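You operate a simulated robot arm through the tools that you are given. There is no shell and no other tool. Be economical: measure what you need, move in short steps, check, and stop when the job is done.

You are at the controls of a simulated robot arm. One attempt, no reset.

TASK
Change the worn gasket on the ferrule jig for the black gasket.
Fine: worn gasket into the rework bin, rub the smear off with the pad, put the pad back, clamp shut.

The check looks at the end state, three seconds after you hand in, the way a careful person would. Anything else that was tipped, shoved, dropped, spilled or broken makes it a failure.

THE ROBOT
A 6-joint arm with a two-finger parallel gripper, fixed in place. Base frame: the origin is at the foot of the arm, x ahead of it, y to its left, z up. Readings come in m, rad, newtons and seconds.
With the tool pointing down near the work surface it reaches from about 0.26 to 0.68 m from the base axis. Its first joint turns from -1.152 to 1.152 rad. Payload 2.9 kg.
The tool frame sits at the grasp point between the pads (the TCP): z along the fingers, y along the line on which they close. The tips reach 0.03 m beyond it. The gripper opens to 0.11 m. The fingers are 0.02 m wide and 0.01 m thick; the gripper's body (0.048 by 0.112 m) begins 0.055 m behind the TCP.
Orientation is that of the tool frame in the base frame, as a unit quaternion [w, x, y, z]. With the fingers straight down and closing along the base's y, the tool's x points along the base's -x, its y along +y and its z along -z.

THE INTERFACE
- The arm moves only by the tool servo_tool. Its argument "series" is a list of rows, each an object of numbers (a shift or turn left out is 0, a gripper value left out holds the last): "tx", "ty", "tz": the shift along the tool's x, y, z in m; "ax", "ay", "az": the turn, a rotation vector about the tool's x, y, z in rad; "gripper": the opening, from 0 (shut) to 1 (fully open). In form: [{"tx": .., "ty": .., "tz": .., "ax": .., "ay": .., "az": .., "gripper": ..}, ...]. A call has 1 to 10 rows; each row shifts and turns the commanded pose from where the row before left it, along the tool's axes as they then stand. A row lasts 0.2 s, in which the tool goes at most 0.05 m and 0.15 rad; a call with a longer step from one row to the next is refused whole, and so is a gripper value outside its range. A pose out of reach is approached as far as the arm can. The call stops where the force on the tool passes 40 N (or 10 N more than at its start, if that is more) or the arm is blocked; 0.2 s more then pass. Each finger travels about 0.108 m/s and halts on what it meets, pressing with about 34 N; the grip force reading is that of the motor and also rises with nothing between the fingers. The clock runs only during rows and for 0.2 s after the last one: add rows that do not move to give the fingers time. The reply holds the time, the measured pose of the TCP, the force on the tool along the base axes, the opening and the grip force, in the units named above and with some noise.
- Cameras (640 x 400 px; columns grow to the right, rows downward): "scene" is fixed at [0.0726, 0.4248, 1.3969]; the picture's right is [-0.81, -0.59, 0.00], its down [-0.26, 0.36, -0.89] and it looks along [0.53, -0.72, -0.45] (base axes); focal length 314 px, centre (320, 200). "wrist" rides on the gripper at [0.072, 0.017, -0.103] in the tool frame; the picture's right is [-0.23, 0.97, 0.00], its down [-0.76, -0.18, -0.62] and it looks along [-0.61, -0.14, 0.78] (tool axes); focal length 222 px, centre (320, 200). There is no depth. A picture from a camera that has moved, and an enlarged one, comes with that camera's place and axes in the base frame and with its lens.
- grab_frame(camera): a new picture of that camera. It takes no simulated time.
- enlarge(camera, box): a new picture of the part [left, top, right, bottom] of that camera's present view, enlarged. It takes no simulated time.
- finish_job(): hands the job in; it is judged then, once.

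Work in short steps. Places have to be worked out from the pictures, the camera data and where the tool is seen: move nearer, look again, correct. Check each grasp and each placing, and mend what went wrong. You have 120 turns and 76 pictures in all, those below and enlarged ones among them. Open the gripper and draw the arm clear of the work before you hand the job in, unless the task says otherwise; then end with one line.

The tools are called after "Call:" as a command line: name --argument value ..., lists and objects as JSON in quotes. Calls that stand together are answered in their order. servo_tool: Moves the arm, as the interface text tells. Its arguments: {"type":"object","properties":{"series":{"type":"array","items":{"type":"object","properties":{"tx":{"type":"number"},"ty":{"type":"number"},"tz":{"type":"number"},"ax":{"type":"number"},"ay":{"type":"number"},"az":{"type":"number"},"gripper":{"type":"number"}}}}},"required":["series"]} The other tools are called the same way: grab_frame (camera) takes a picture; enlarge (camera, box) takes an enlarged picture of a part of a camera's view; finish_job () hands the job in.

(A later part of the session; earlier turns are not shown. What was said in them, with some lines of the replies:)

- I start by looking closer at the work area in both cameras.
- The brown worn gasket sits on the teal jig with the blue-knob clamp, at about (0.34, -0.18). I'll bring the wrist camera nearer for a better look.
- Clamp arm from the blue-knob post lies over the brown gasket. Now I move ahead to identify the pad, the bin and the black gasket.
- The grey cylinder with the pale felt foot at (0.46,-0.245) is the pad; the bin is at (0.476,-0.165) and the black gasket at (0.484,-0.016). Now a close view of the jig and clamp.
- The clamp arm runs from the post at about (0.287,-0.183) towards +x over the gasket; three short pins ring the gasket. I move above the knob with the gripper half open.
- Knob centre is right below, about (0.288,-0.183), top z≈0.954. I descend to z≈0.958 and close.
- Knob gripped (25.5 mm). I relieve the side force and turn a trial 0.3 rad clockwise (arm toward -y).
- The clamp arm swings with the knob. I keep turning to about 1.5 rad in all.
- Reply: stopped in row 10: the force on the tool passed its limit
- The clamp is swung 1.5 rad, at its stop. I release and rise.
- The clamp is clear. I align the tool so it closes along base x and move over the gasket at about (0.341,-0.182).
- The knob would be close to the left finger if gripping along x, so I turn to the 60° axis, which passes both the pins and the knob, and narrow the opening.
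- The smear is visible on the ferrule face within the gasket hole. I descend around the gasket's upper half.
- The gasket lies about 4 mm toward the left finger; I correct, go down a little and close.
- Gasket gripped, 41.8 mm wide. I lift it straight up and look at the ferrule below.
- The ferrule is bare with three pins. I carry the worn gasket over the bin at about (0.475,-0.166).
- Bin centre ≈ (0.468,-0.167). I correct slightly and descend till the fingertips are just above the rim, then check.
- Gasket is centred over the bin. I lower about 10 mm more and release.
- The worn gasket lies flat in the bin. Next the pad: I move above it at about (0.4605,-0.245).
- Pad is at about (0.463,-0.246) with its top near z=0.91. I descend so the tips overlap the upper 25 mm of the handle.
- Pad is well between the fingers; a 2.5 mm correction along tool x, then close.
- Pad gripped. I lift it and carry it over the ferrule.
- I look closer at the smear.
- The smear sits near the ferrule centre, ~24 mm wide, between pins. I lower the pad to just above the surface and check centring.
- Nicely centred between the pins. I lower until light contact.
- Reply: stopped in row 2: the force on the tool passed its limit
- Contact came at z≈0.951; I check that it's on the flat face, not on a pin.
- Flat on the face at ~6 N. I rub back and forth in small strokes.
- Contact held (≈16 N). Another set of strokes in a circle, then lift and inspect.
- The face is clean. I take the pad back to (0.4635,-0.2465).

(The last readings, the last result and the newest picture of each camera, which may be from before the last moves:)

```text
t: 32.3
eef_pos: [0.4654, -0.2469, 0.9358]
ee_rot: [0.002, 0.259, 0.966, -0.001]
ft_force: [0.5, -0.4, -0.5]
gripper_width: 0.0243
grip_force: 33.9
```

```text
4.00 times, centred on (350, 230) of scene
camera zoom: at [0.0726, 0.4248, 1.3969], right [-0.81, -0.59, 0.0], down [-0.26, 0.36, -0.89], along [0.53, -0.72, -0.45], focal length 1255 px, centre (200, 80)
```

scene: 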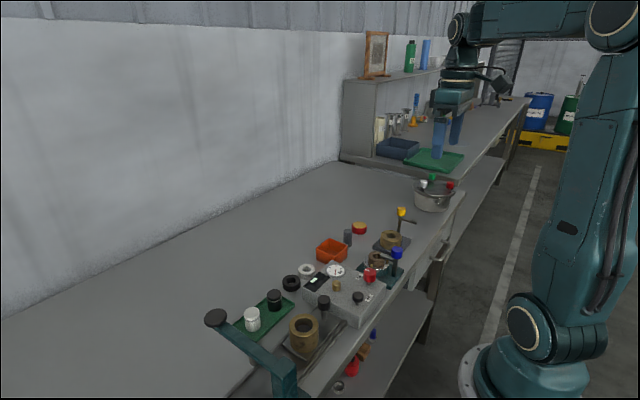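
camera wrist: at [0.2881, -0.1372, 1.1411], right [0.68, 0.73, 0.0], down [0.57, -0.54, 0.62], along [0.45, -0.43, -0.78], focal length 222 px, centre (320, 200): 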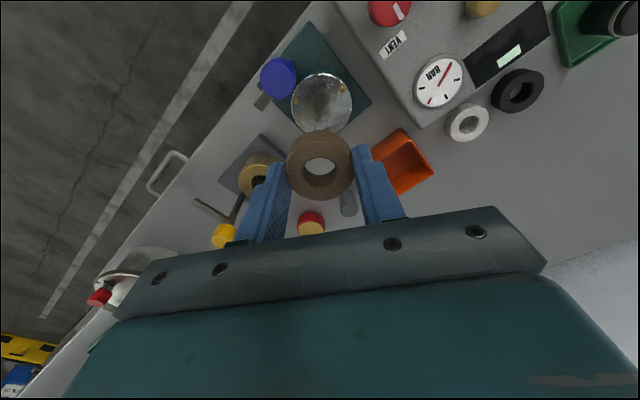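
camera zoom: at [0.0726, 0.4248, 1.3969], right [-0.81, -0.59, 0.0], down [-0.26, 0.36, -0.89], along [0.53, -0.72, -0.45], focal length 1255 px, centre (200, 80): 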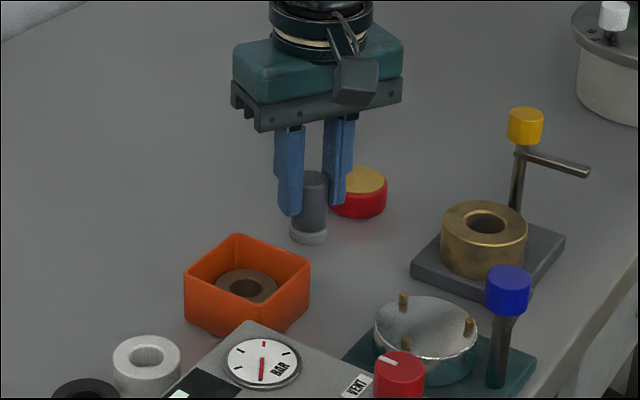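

It hangs right above its old spot. I lower it to contact.

Call:
servo_tool --series '[{"tz": 0.015}, {"tz": 0.003}, {"tz": 0.002}, {}]'

```text
t: 33.3
eef_pos: [0.4643, -0.2453, 0.916]
ee_rot: [0.003, 0.26, 0.966, -0.001]
ft_force: [-2.0, -0.1, 3.5]
gripper_width: 0.0244
grip_force: 34.3
```

Light contact (3.5 N) at the same height as when picked. I release and rise.

Call:
servo_tool --series '[{"tz": 0.0005}, {"gripper": 0.45}, {}, {"tz": -0.03}, {"tz": -0.04}, {"tz": -0.04}, {}]'

Call:
enlarge --camera "scene" --box '[260, 180, 400, 300]'

```text
t: 34.9
eef_pos: [0.4639, -0.2473, 1.0271]
ee_rot: [0.001, 0.258, 0.966, -0.001]
ft_force: [-0.4, -0.5, 0.0]
gripper_width: 0.0491
grip_force: 0.1
```

```text
3.33 times, centred on (330, 240) of scene
camera zoom: at [0.0726, 0.4249, 1.3969], right [-0.81, -0.59, 0.0], down [-0.26, 0.36, -0.89], along [0.53, -0.72, -0.45], focal length 1046 px, centre (287, 67)
```

zoom: 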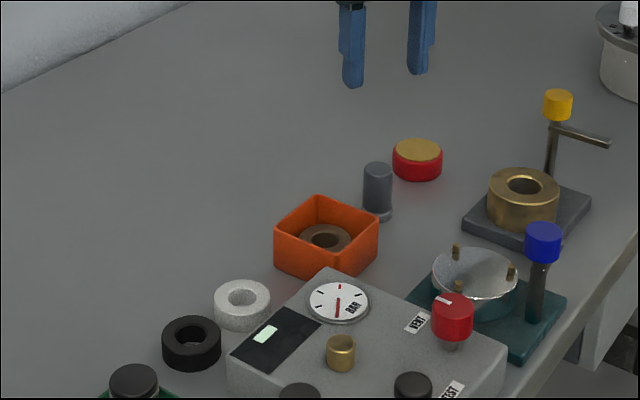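

Pad stands in its place. Now over the black gasket at about (0.484,-0.016).

Call:
servo_tool --series '[{"tx": 0.0195, "ty": 0.042}, {"tx": 0.0195, "ty": 0.042}, {"tx": 0.0195, "ty": 0.042}, {"tx": 0.0195, "ty": 0.042}, {"tx": 0.0195, "ty": 0.042}, {}]'

Call:
enlarge --camera "wrist" --box '[210, 50, 430, 210]'

```text
t: 36.3
eef_pos: [0.4844, -0.0138, 1.0243]
ee_rot: [0.002, 0.26, 0.966, -0.001]
ft_force: [-0.3, 0.2, 1.2]
gripper_width: 0.0493
grip_force: 0.1
```

```text
2.50 times, centred on (320, 130) of wrist
camera zoom: at [0.4298, 0.0378, 1.1252], right [0.68, 0.73, 0.0], down [0.57, -0.53, 0.63], along [0.46, -0.43, -0.78], focal length 555 px, centre (320, 375)
```

zoom: 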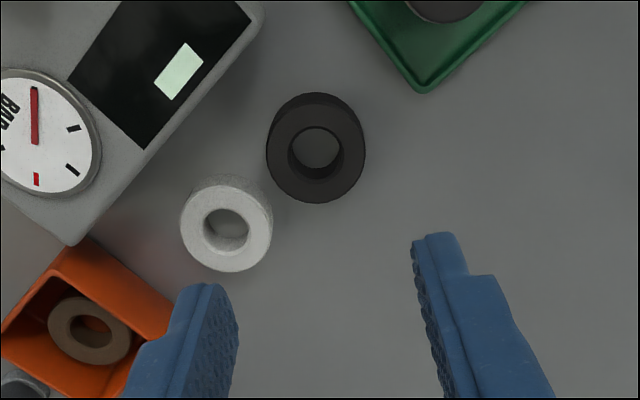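

I turn to close along base x, which keeps both fingers clear of the white gasket, panel and tray.

Call:
servo_tool --series '[{"az": 0.1496}, {"az": 0.1496}, {"az": 0.1496}, {"az": 0.1496}, {"az": 0.1496}, {"az": 0.1496}, {"az": 0.1496, "gripper": 0.52}, {"tz": 0.035}, {}]'

Call:
enlarge --camera "wrist" --box '[210, 70, 430, 230]'

```text
t: 38.3
eef_pos: [0.4852, -0.0155, 0.9893]
ee_rot: [0.002, 0.708, 0.706, 0.001]
ft_force: [0.2, -0.4, 0.3]
gripper_width: 0.0575
grip_force: 0.1
```

```text
2.50 times, centred on (320, 150) of wrist
camera zoom: at [0.5026, 0.0573, 1.0915], right [0.97, -0.23, 0.0], down [-0.18, -0.76, 0.62], along [-0.14, -0.61, -0.78], focal length 555 px, centre (320, 325)
```

zoom: 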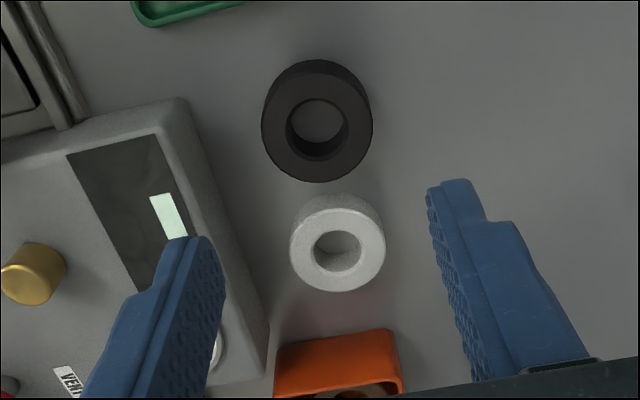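

Black gasket centre ≈ (0.485,-0.0145), almost beneath. I descend to z≈0.90 and check before closing.

Call:
servo_tool --series '[{"tz": 0.035, "tx": 0.001}, {"tz": 0.03}, {"tz": 0.02}, {}]'

Call:
enlarge --camera "wrist" --box '[220, 90, 420, 240]'

Call:
enlarge --camera "scene" --box '[250, 230, 350, 310]'

```text
t: 39.3
eef_pos: [0.4843, -0.0138, 0.9028]
ee_rot: [0.002, 0.707, 0.707, 0.0]
ft_force: [0.4, 1.0, -0.1]
gripper_width: 0.0573
grip_force: 0.1
```

```text
2.67 times, centred on (320, 165) of wrist
camera zoom: at [0.5026, 0.0584, 1.0054], right [0.97, -0.23, 0.0], down [-0.18, -0.76, 0.62], along [-0.14, -0.61, -0.78], focal length 592 px, centre (320, 293)
```

zoom: 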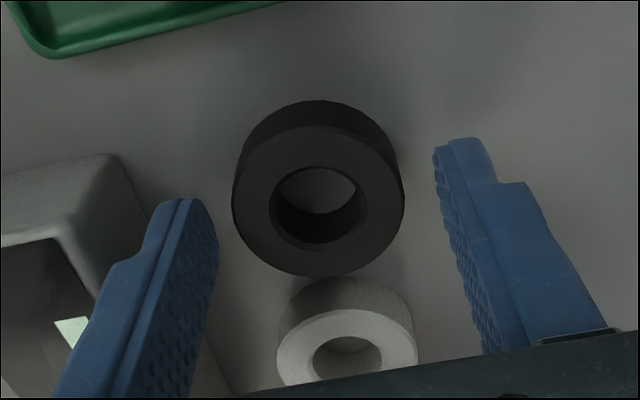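

```text
5.00 times, centred on (300, 270) of scene
camera zoom: at [0.0726, 0.4248, 1.3969], right [-0.81, -0.59, 0.0], down [-0.26, 0.36, -0.89], along [0.53, -0.72, -0.45], focal length 1568 px, centre (420, -150)
```

zoom: 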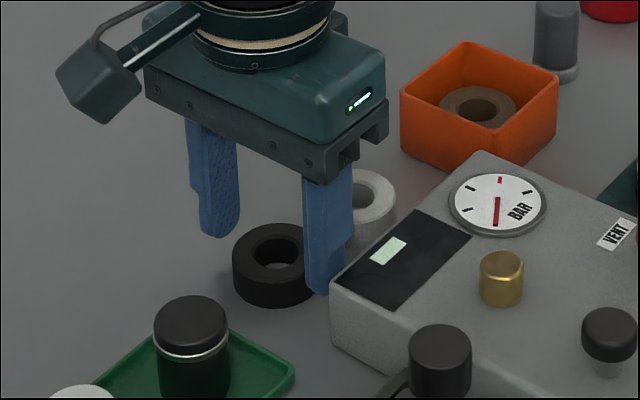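

Good alignment; 1.5 mm corrections, down 4 mm, and close.

Call:
servo_tool --series '[{"tx": 0.0015, "ty": 0.0015}, {"tz": 0.004}, {"gripper": 0.28}, {}, {}]'

Call:
enlarge --camera "wrist" --box '[220, 90, 420, 240]'

```text
t: 40.5
eef_pos: [0.4861, -0.0134, 0.9004]
ee_rot: [0.003, 0.707, 0.708, 0.001]
ft_force: [0.1, 1.0, 1.6]
gripper_width: 0.0417
grip_force: 34.3
```

```text
2.67 times, centred on (320, 165) of wrist
camera zoom: at [0.5038, 0.0599, 1.0025], right [0.97, -0.23, 0.0], down [-0.18, -0.76, 0.62], along [-0.14, -0.61, -0.78], focal length 592 px, centre (320, 293)
```

zoom: 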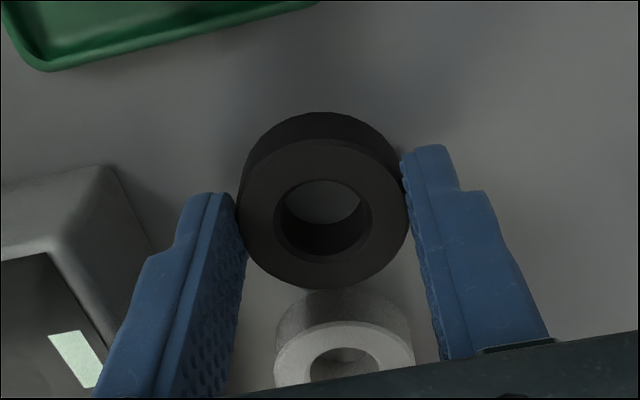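

Black gasket gripped centrally. Lift, then carry over to the ferrule.

Call:
servo_tool --series '[{"tz": -0.03}, {"tz": -0.045}, {"tz": -0.045}, {"tx": -0.0344, "ty": -0.0294}, {"tx": -0.0344, "ty": -0.0294}, {"tx": -0.0344, "ty": -0.0294}, {"tx": -0.0344, "ty": -0.0294}, {"tx": -0.0344, "ty": -0.0294}, {}]'

Call:
servo_tool --series '[{"az": -0.1496}, {"az": -0.1496}, {"az": -0.1496}, {"az": -0.1496}, {"az": -0.1496}, {"az": -0.1496}, {"az": -0.1496}, {}]'

Call:
enlarge --camera "wrist" --box '[220, 70, 420, 220]'

Call:
enlarge --camera "scene" --box '[330, 190, 430, 280]'

```text
t: 42.5
eef_pos: [0.3397, -0.1862, 1.0206]
ee_rot: [0.001, 0.707, 0.707, 0.001]
ft_force: [1.2, 0.5, -0.2]
gripper_width: 0.0418
grip_force: 34.2
```

```text
t: 44.3
eef_pos: [0.3376, -0.1836, 1.0191]
ee_rot: [0.002, 0.258, 0.966, -0.001]
ft_force: [0.1, 0.1, -0.4]
gripper_width: 0.0418
grip_force: 34.0
```

```text
2.67 times, centred on (320, 145) of wrist
camera zoom: at [0.2842, -0.1335, 1.1212], right [0.68, 0.73, 0.0], down [0.57, -0.53, 0.63], along [0.46, -0.43, -0.78], focal length 592 px, centre (320, 347)
```

zoom: 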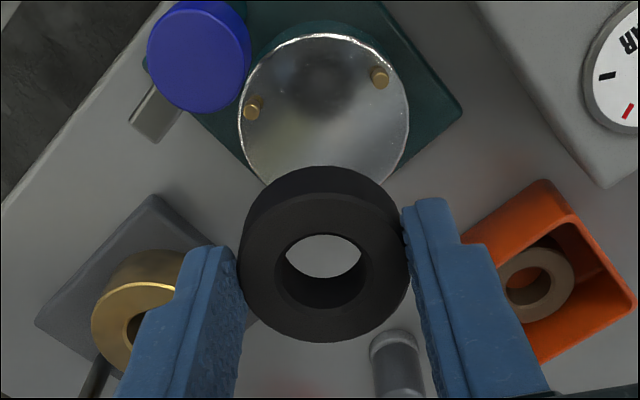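

```text
4.44 times, centred on (380, 235) of scene
camera zoom: at [0.0726, 0.4248, 1.3969], right [-0.81, -0.59, 0.0], down [-0.26, 0.36, -0.89], along [0.53, -0.72, -0.45], focal length 1394 px, centre (53, 44)
```

zoom: 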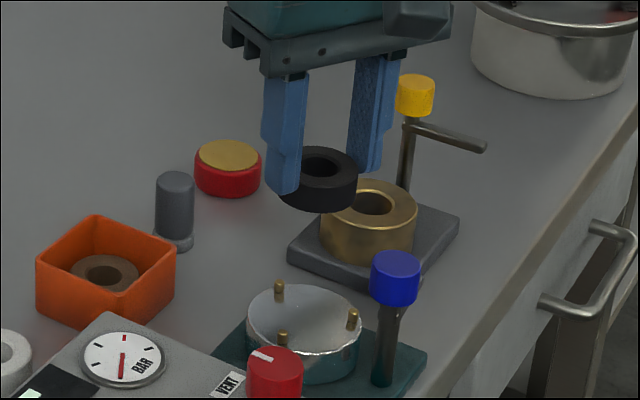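

Above the ferrule. I shift slightly and descend to about 1 cm above the pins to compare with the worn gasket's earlier seated view.

Call:
servo_tool --series '[{"tx": -0.0025, "ty": -0.0016, "tz": 0.03}, {"tz": 0.033}, {}]'

Call:
enlarge --camera "wrist" --box '[230, 100, 410, 220]'

Call:
enlarge --camera "scene" --box '[350, 225, 410, 275]'

```text
t: 45.1
eef_pos: [0.3413, -0.1871, 0.9562]
ee_rot: [0.002, 0.258, 0.966, 0.0]
ft_force: [0.2, -0.3, -0.3]
gripper_width: 0.0416
grip_force: 34.2
```

```text
3.33 times, centred on (320, 160) of wrist
camera zoom: at [0.2871, -0.1354, 1.0586], right [0.68, 0.73, 0.0], down [0.57, -0.53, 0.63], along [0.46, -0.43, -0.78], focal length 740 px, centre (320, 333)
```

zoom: 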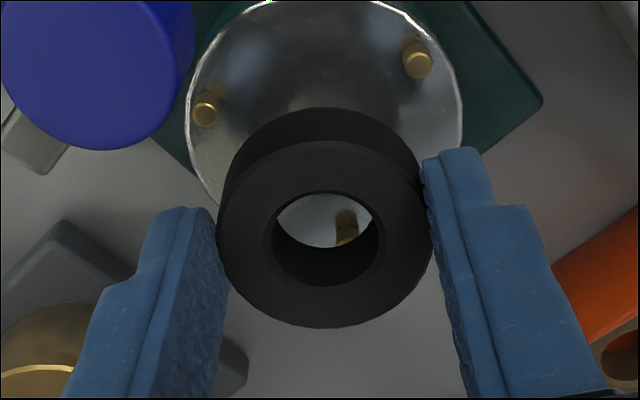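

```text
8.00 times, centred on (380, 250) of scene
camera zoom: at [0.0726, 0.4248, 1.3969], right [-0.81, -0.59, 0.0], down [-0.26, 0.36, -0.89], along [0.53, -0.72, -0.45], focal length 2510 px, centre (-160, -200)
```

zoom: 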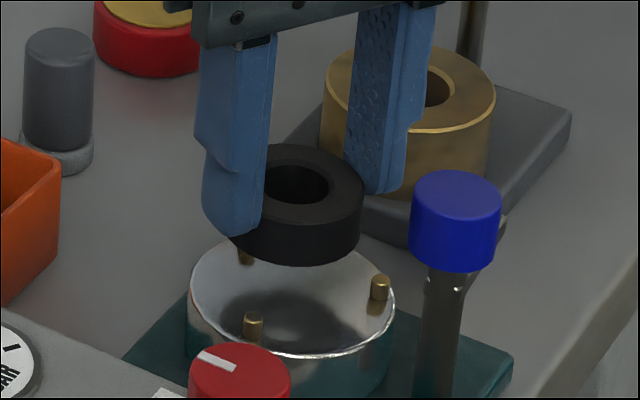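

The gasket is about 2–3 mm off the pin centre; I correct by tool x and go down to just above the pin tops, then inspect.

Call:
servo_tool --series '[{"tx": 0.0026}, {"tz": 0.01}, {}]'

Call:
enlarge --camera "wrist" --box '[230, 100, 410, 220]'

Call:
enlarge --camera "scene" --box '[350, 225, 410, 275]'

```text
t: 45.9
eef_pos: [0.3366, -0.187, 0.9462]
ee_rot: [0.001, 0.258, 0.966, 0.0]
ft_force: [-0.5, -0.6, 0.2]
gripper_width: 0.0417
grip_force: 33.9
```

```text
3.33 times, centred on (320, 160) of wrist
camera zoom: at [0.2835, -0.1346, 1.0486], right [0.68, 0.73, 0.0], down [0.57, -0.53, 0.63], along [0.46, -0.43, -0.78], focal length 740 px, centre (320, 333)
```

zoom: 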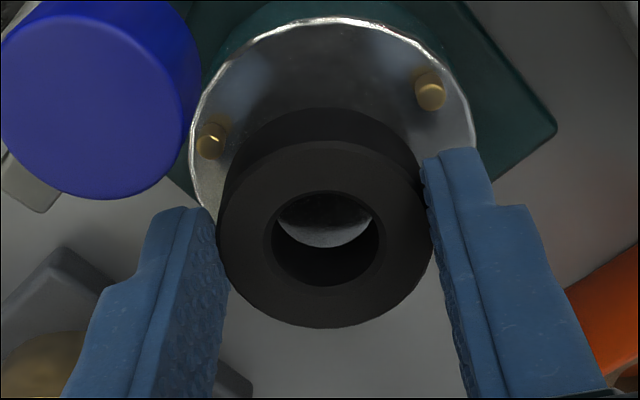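

```text
8.00 times, centred on (380, 250) of scene
camera zoom: at [0.0726, 0.4248, 1.3969], right [-0.81, -0.59, 0.0], down [-0.26, 0.36, -0.89], along [0.53, -0.72, -0.45], focal length 2510 px, centre (-160, -200)
```

zoom: 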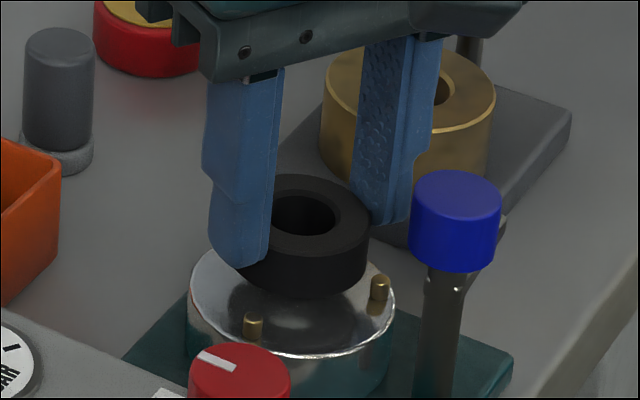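

The gasket appears still a few mm off toward -y of the pin centre. I shift (tx +3 mm, ty +4.5 mm) and look again.

Call:
servo_tool --series '[{"tx": 0.003, "ty": 0.0045}, {}]'

Call:
enlarge --camera "wrist" --box '[230, 100, 410, 220]'

Call:
enlarge --camera "scene" --box '[350, 225, 410, 275]'

```text
t: 46.5
eef_pos: [0.3369, -0.1805, 0.9469]
ee_rot: [0.002, 0.259, 0.966, 0.0]
ft_force: [0.8, 0.5, 0.1]
gripper_width: 0.0414
grip_force: 34.2
```

```text
3.33 times, centred on (320, 160) of wrist
camera zoom: at [0.2832, -0.1294, 1.0485], right [0.68, 0.73, 0.0], down [0.57, -0.53, 0.63], along [0.46, -0.43, -0.78], focal length 740 px, centre (320, 333)
```

zoom: 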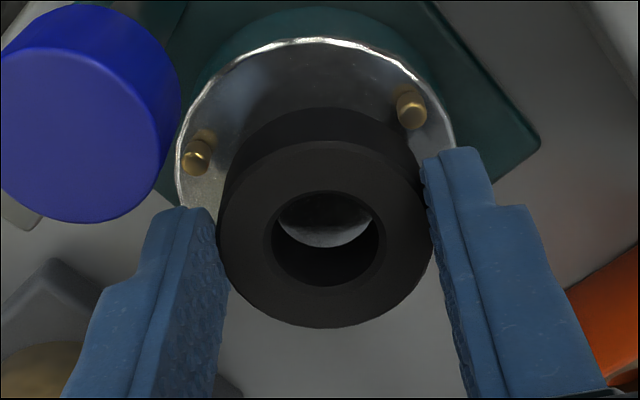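

```text
8.00 times, centred on (380, 250) of scene
camera zoom: at [0.0726, 0.4248, 1.3969], right [-0.81, -0.59, 0.0], down [-0.26, 0.36, -0.89], along [0.53, -0.72, -0.45], focal length 2510 px, centre (-160, -200)
```

zoom: 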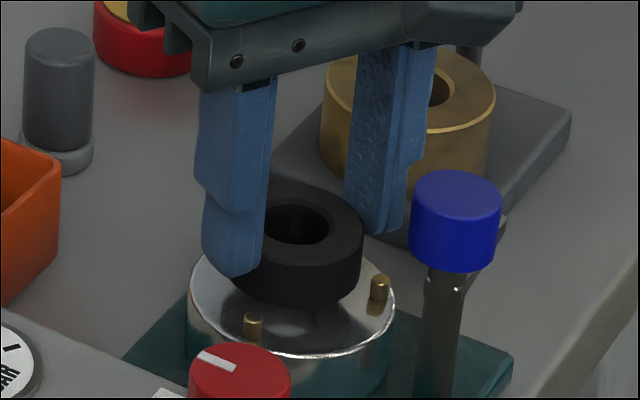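

Both views now agree within ~2 mm. I lower carefully to contact.

Call:
servo_tool --series '[{"tz": 0.004}, {"tz": 0.003}, {"tz": 0.002}, {}]'

Call:
enlarge --camera "scene" --box '[350, 225, 410, 275]'

```text
t: 47.5
eef_pos: [0.3368, -0.1804, 0.9388]
ee_rot: [0.002, 0.259, 0.966, 0.0]
ft_force: [0.0, -0.5, -1.3]
gripper_width: 0.0414
grip_force: 34.5
```

```text
8.00 times, centred on (380, 250) of scene
camera zoom: at [0.0726, 0.4248, 1.3969], right [-0.81, -0.59, 0.0], down [-0.26, 0.36, -0.89], along [0.53, -0.72, -0.45], focal length 2510 px, centre (-160, -200)
```

zoom: 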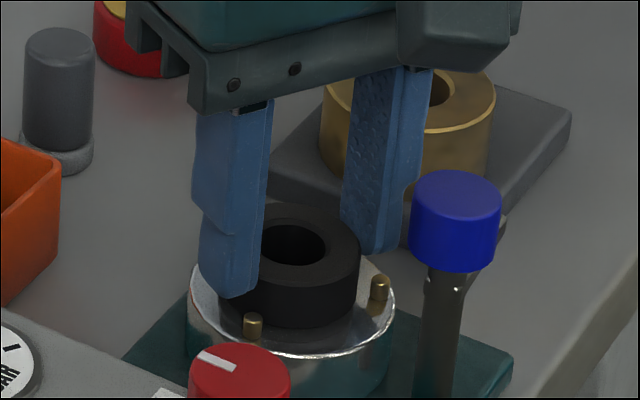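

It passes between the pins without force; lower further to contact.

Call:
servo_tool --series '[{"tz": 0.002}, {"tz": 0.002}, {"tz": 0.001}, {}]'

Call:
enlarge --camera "scene" --box '[350, 225, 410, 275]'

Call:
enlarge --camera "wrist" --box '[230, 100, 410, 220]'

```text
t: 48.5
eef_pos: [0.3381, -0.1812, 0.9352]
ee_rot: [0.003, 0.259, 0.966, -0.001]
ft_force: [-4.0, 2.1, 10.5]
gripper_width: 0.0416
grip_force: 33.8
stopped in row 4: the force on the tool passed its limit (the readings are from after the stop); the commanded pose is now the measured one
```

```text
8.00 times, centred on (380, 250) of scene
camera zoom: at [0.0724, 0.4249, 1.3969], right [-0.81, -0.59, 0.0], down [-0.26, 0.36, -0.89], along [0.53, -0.72, -0.45], focal length 2510 px, centre (-160, -200)
```

zoom: 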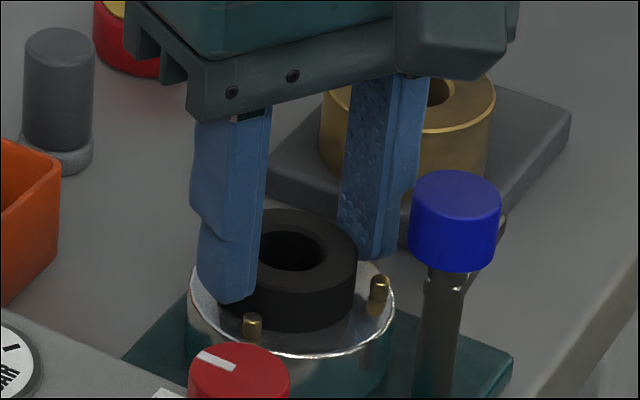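

```text
3.33 times, centred on (320, 160) of wrist
camera zoom: at [0.2842, -0.1302, 1.0371], right [0.68, 0.73, 0.0], down [0.57, -0.53, 0.63], along [0.46, -0.43, -0.78], focal length 740 px, centre (320, 333)
```

zoom: 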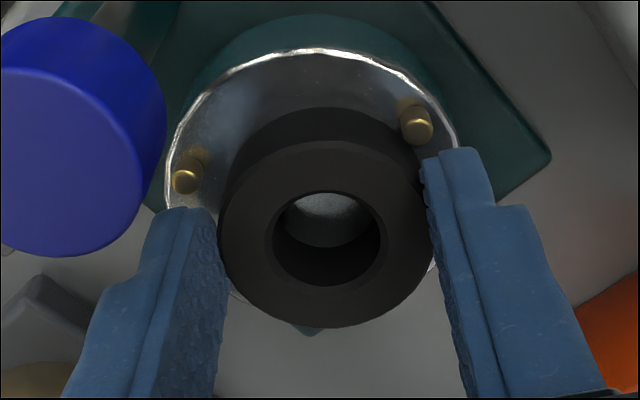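

Seated: contact at exactly the expected height, and centred among the pins. Release and rise.

Call:
servo_tool --series '[{"gripper": 0.52}, {}, {"tz": -0.03}, {"tz": -0.045}, {}]'

Call:
enlarge --camera "scene" --box '[350, 225, 410, 275]'

Call:
enlarge --camera "wrist" --box '[220, 60, 420, 210]'

```text
t: 49.8
eef_pos: [0.3378, -0.1822, 1.0093]
ee_rot: [0.003, 0.259, 0.966, -0.001]
ft_force: [-1.2, 0.0, 0.1]
gripper_width: 0.057
grip_force: 0.0
```

```text
8.00 times, centred on (380, 250) of scene
camera zoom: at [0.0726, 0.4249, 1.3969], right [-0.81, -0.59, 0.0], down [-0.26, 0.36, -0.89], along [0.53, -0.72, -0.45], focal length 2510 px, centre (-160, -200)
```

zoom: 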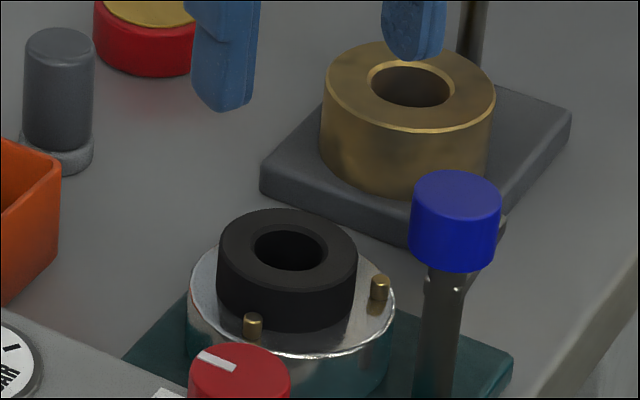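

```text
2.67 times, centred on (320, 135) of wrist
camera zoom: at [0.2841, -0.1307, 1.11], right [0.68, 0.73, 0.0], down [0.57, -0.53, 0.63], along [0.46, -0.43, -0.78], focal length 592 px, centre (320, 373)
```

zoom: 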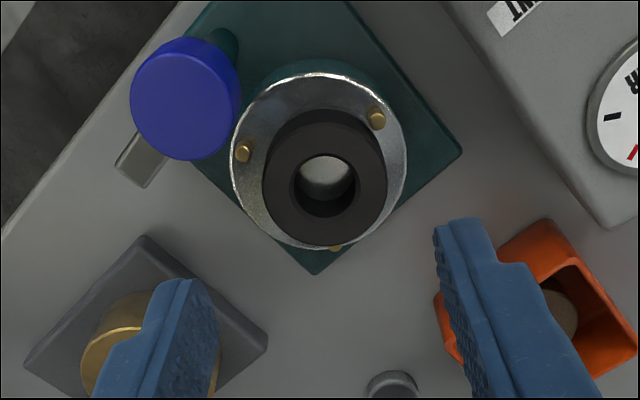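

The new gasket lies flat within the three pins. Next I turn the tool to yaw 0 and move over the knob.

Call:
servo_tool --series '[{"tz": -0.015, "az": 0.1496}, {"az": 0.1496}, {"az": 0.1496}, {"az": 0.1496}, {"az": 0.1496}, {"az": 0.1496}, {"az": 0.1496, "gripper": 0.48}, {"ty": -0.025}, {"ty": -0.025, "tx": -0.002}, {}]'

Call:
enlarge --camera "wrist" --box '[220, 60, 420, 210]'

```text
t: 52.0
eef_pos: [0.2875, -0.1846, 1.0235]
ee_rot: [0.003, 0.707, 0.707, 0.001]
ft_force: [-0.1, 0.5, 0.8]
gripper_width: 0.0528
grip_force: 0.0
```

```text
2.67 times, centred on (320, 135) of wrist
camera zoom: at [0.3044, -0.1115, 1.1259], right [0.97, -0.23, 0.01], down [-0.18, -0.76, 0.62], along [-0.14, -0.61, -0.78], focal length 592 px, centre (320, 373)
```

zoom: 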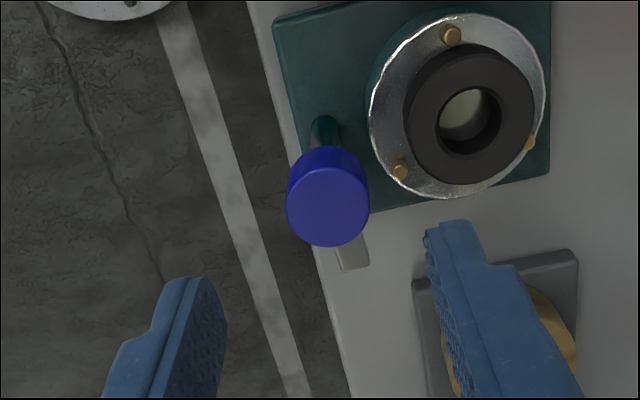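

Knob is at about (0.289,-0.184), directly below. Descend to z≈0.96 and close.

Call:
servo_tool --series '[{"tz": 0.03, "ty": 0.0015}, {"tz": 0.0335}, {}, {"gripper": 0.15}, {}, {}]'

Call:
enlarge --camera "scene" --box '[350, 205, 420, 280]'

```text
t: 53.4
eef_pos: [0.2892, -0.1829, 0.9603]
ee_rot: [0.003, 0.707, 0.707, 0.002]
ft_force: [11.0, 0.0, -11.4]
gripper_width: 0.0257
grip_force: 45.0
```

```text
5.33 times, centred on (385, 242) of scene
camera zoom: at [0.073, 0.4248, 1.3969], right [-0.81, -0.59, 0.0], down [-0.26, 0.36, -0.89], along [0.53, -0.72, -0.45], focal length 1673 px, centre (-27, -27)
```

zoom: 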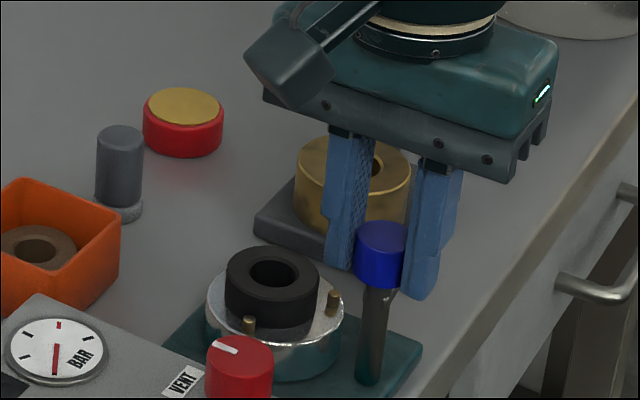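

Knob gripped. I relieve the side load and turn back 1.5 rad counter-clockwise, in two calls.

Call:
servo_tool --series '[{"ty": 0.0015}, {"az": -0.1}, {"az": -0.12}, {"az": -0.12}, {"az": -0.12}, {"az": -0.12}, {"az": -0.12}, {"az": -0.12}, {"az": -0.12}]'

Call:
enlarge --camera "scene" --box '[350, 205, 420, 280]'

```text
t: 55.0
eef_pos: [0.2897, -0.183, 0.9601]
ee_rot: [-0.001, 0.419, 0.908, 0.0]
ft_force: [-5.4, 2.7, 7.4]
gripper_width: 0.0257
grip_force: 45.1
stopped in row 8: the force on the tool passed its limit (the readings are from after the stop); the commanded pose is now the measured one
```

```text
5.33 times, centred on (385, 242) of scene
camera zoom: at [0.0724, 0.425, 1.3969], right [-0.81, -0.59, 0.0], down [-0.26, 0.36, -0.89], along [0.53, -0.72, -0.45], focal length 1673 px, centre (-27, -27)
```

zoom: 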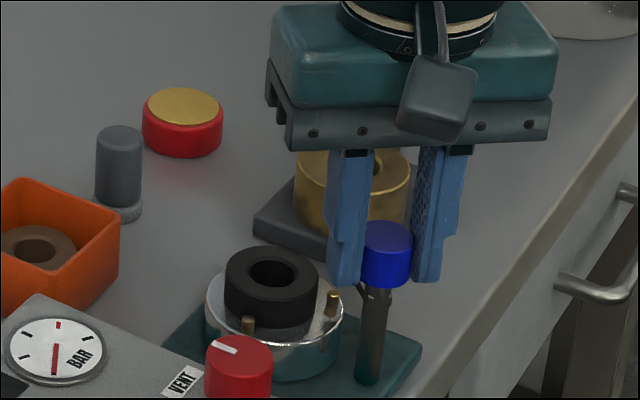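

Stopped at 0.7 rad, likely side load from eccentric grip; nothing is in the arm's path yet. I look from nearer before going on.

Call:
enlarge --camera "wrist" --box '[230, 60, 430, 220]'

```text
2.50 times, centred on (330, 140) of wrist
camera zoom: at [0.2559, -0.1169, 1.0638], right [0.89, 0.46, 0.0], down [0.36, -0.69, 0.62], along [0.28, -0.55, -0.78], focal length 555 px, centre (295, 350)
```

zoom: 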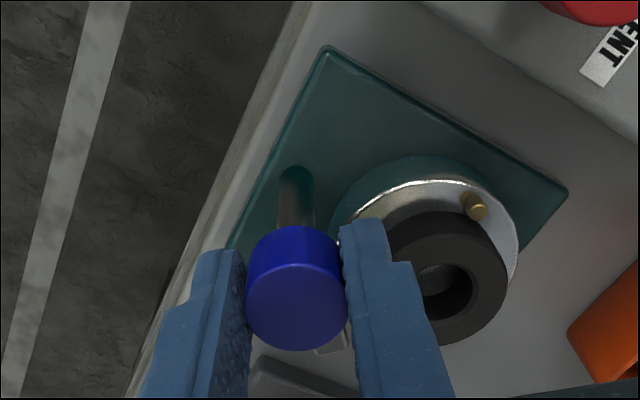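

The arm is where it should be (≈-50°) and clear of the gasket. Continue turning in small steps.

Call:
servo_tool --series '[{"az": -0.08}, {"az": -0.08}, {"az": -0.08}, {"az": -0.08}, {"az": -0.08}]'

Call:
enlarge --camera "scene" --box '[350, 205, 420, 280]'

```text
t: 55.9
eef_pos: [0.2887, -0.1836, 0.9612]
ee_rot: [0.0, 0.302, 0.953, 0.0]
ft_force: [-4.9, 2.2, 7.2]
gripper_width: 0.0259
grip_force: 45.4
stopped in row 4: the force on the tool passed its limit (the readings are from after the stop); the commanded pose is now the measured one
```

```text
5.33 times, centred on (385, 242) of scene
camera zoom: at [0.0724, 0.4249, 1.3969], right [-0.81, -0.59, 0.0], down [-0.26, 0.36, -0.89], along [0.53, -0.72, -0.45], focal length 1673 px, centre (-27, -27)
```

zoom: 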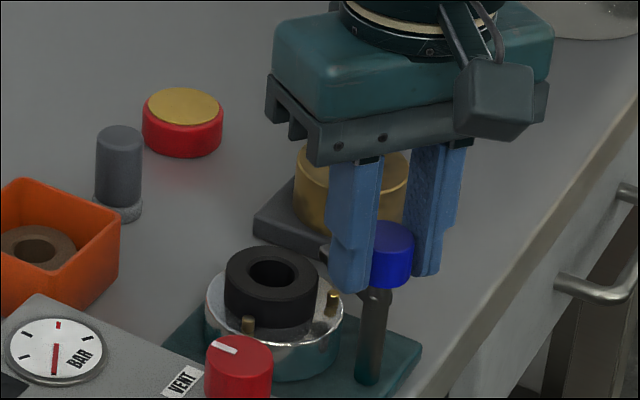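

Progress to 0.61 rad remaining; the arm tip nears the gasket edge. I go on in small steps and watch the gasket.

Call:
servo_tool --series '[{"az": -0.06}, {"az": -0.06}, {"az": -0.06}]'

Call:
enlarge --camera "scene" --box '[355, 230, 405, 270]'

```text
t: 56.7
eef_pos: [0.2885, -0.184, 0.9612]
ee_rot: [-0.002, 0.214, 0.977, -0.001]
ft_force: [-5.7, 0.3, -3.9]
gripper_width: 0.0255
grip_force: 44.6
```

```text
10.00 times, centred on (380, 250) of scene
camera zoom: at [0.0725, 0.4249, 1.3969], right [-0.81, -0.59, 0.0], down [-0.26, 0.36, -0.89], along [0.53, -0.72, -0.45], focal length 3137 px, centre (-280, -300)
```

zoom: 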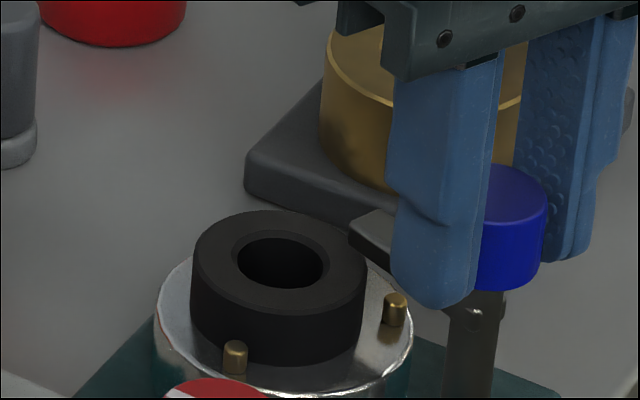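

The arm tip is starting to pass above the gasket's edge. Two more small steps and check.

Call:
servo_tool --series '[{"az": -0.06}, {"az": -0.06}]'

Call:
enlarge --camera "scene" --box '[355, 230, 405, 270]'

```text
t: 57.3
eef_pos: [0.2884, -0.1851, 0.961]
ee_rot: [-0.002, 0.154, 0.988, 0.001]
ft_force: [-7.6, 5.1, -7.4]
gripper_width: 0.0258
grip_force: 45.3
```

```text
10.00 times, centred on (380, 250) of scene
camera zoom: at [0.0724, 0.4249, 1.3969], right [-0.81, -0.59, 0.0], down [-0.26, 0.36, -0.89], along [0.53, -0.72, -0.45], focal length 3137 px, centre (-280, -300)
```

zoom: 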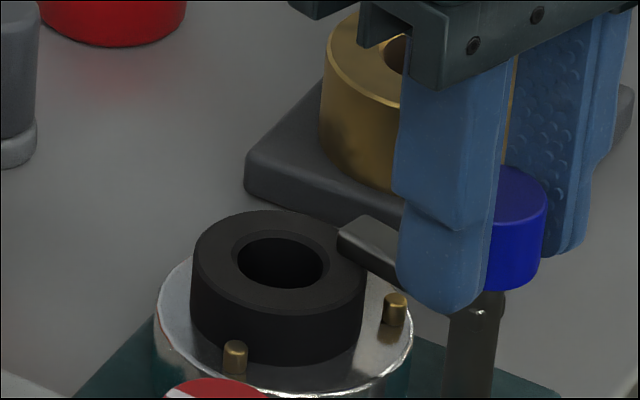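

The arm rides above the gasket, which has not moved. I finish the remaining 0.31 rad.

Call:
servo_tool --series '[{"az": -0.08}, {"az": -0.08}, {"az": -0.08}, {"az": -0.07}]'

Call:
enlarge --camera "scene" --box '[355, 230, 405, 270]'

```text
t: 58.3
eef_pos: [0.2883, -0.1848, 0.9603]
ee_rot: [-0.001, 0.002, 1.0, -0.001]
ft_force: [-3.9, -8.3, -13.0]
gripper_width: 0.026
grip_force: 45.0
```

```text
10.00 times, centred on (380, 250) of scene
camera zoom: at [0.0726, 0.4245, 1.397], right [-0.81, -0.59, 0.0], down [-0.26, 0.36, -0.89], along [0.53, -0.72, -0.45], focal length 3137 px, centre (-280, -300)
```

zoom: 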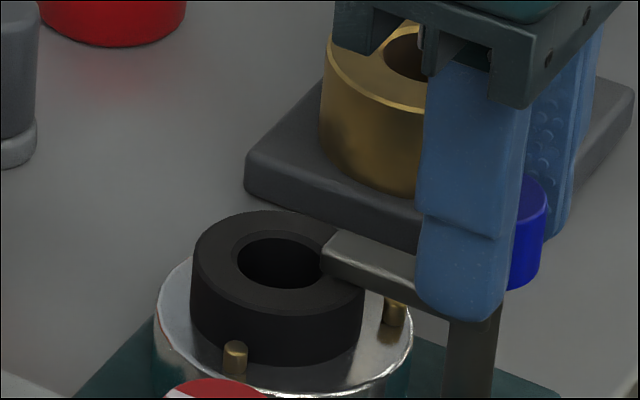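

The arm lies over the gasket as it did at the start. I release, rise and compare.

Call:
servo_tool --series '[{"gripper": 0.5}, {}, {"tz": -0.03}, {"tz": -0.045}, {"tz": -0.03}, {}]'

Call:
enlarge --camera "scene" --box '[350, 200, 430, 295]'

Call:
enlarge --camera "wrist" --box '[230, 50, 430, 200]'

```text
t: 59.7
eef_pos: [0.2903, -0.1827, 1.065]
ee_rot: [-0.002, 0.002, 1.0, 0.0]
ft_force: [0.7, 0.7, 0.8]
gripper_width: 0.055
grip_force: 0.1
```

```text
4.21 times, centred on (390, 248) of scene
camera zoom: at [0.0726, 0.4249, 1.3969], right [-0.81, -0.59, 0.0], down [-0.26, 0.36, -0.89], along [0.53, -0.72, -0.45], focal length 1321 px, centre (25, 0)
```

zoom: 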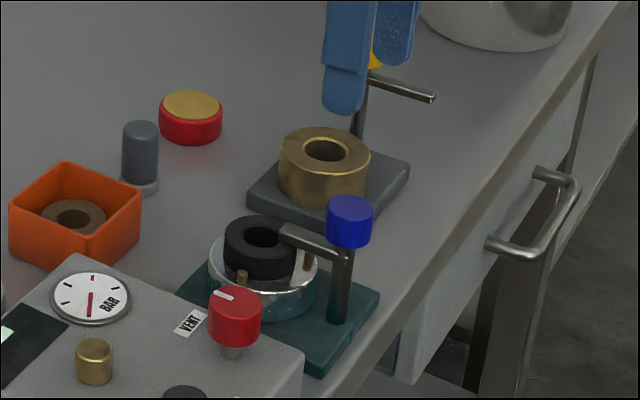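

```text
2.67 times, centred on (330, 125) of wrist
camera zoom: at [0.2187, -0.1659, 1.1672], right [0.23, 0.97, 0.0], down [0.76, -0.18, 0.62], along [0.6, -0.14, -0.78], focal length 592 px, centre (293, 400)
```

zoom: 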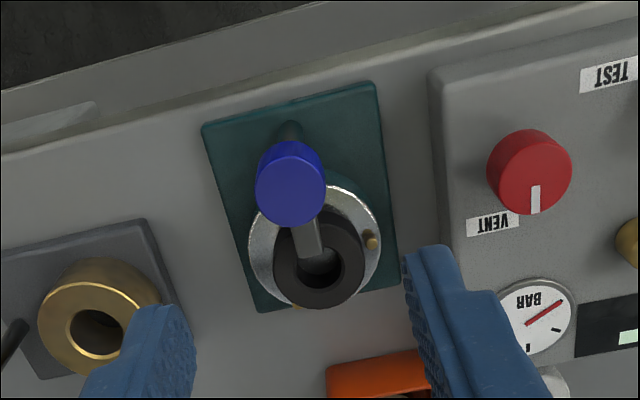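

Clamp arm is exactly where it was at the start, now over the black gasket; the bin holds the worn one and the pad is in place. I raise the arm clear.

Call:
servo_tool --series '[{"tz": -0.045}, {"tz": -0.045, "ty": -0.015, "tx": 0.01}, {"tz": -0.045, "ty": -0.015, "tx": 0.01, "gripper": 1.0}, {"ty": -0.03, "tx": 0.02}, {}]'

Call:
grab_frame --camera "scene"

```text
t: 60.9
eef_pos: [0.2496, -0.2431, 1.2003]
ee_rot: [-0.001, 0.001, 1.0, 0.0]
ft_force: [-0.5, 0.2, -0.7]
gripper_width: 0.1099
grip_force: 0.1
```

```text
0 pictures are left
```

scene: 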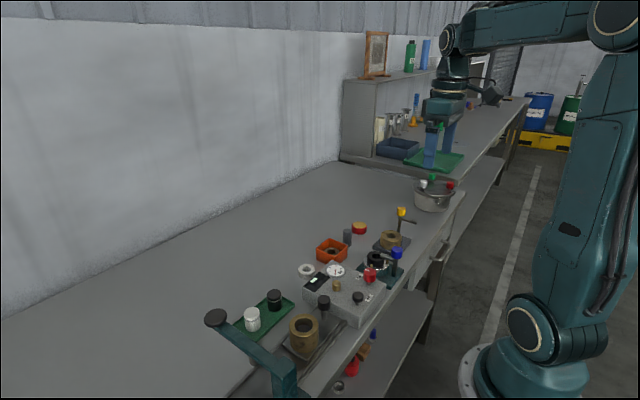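

Everything is in place and the arm is clear; handing in.

Call:
finish_job

```text
The job is handed in.
```

The black gasket is on the ferrule jig with the clamp shut, the worn gasket is in the rework bin, the smear is rubbed off, and the pad is back in its place.
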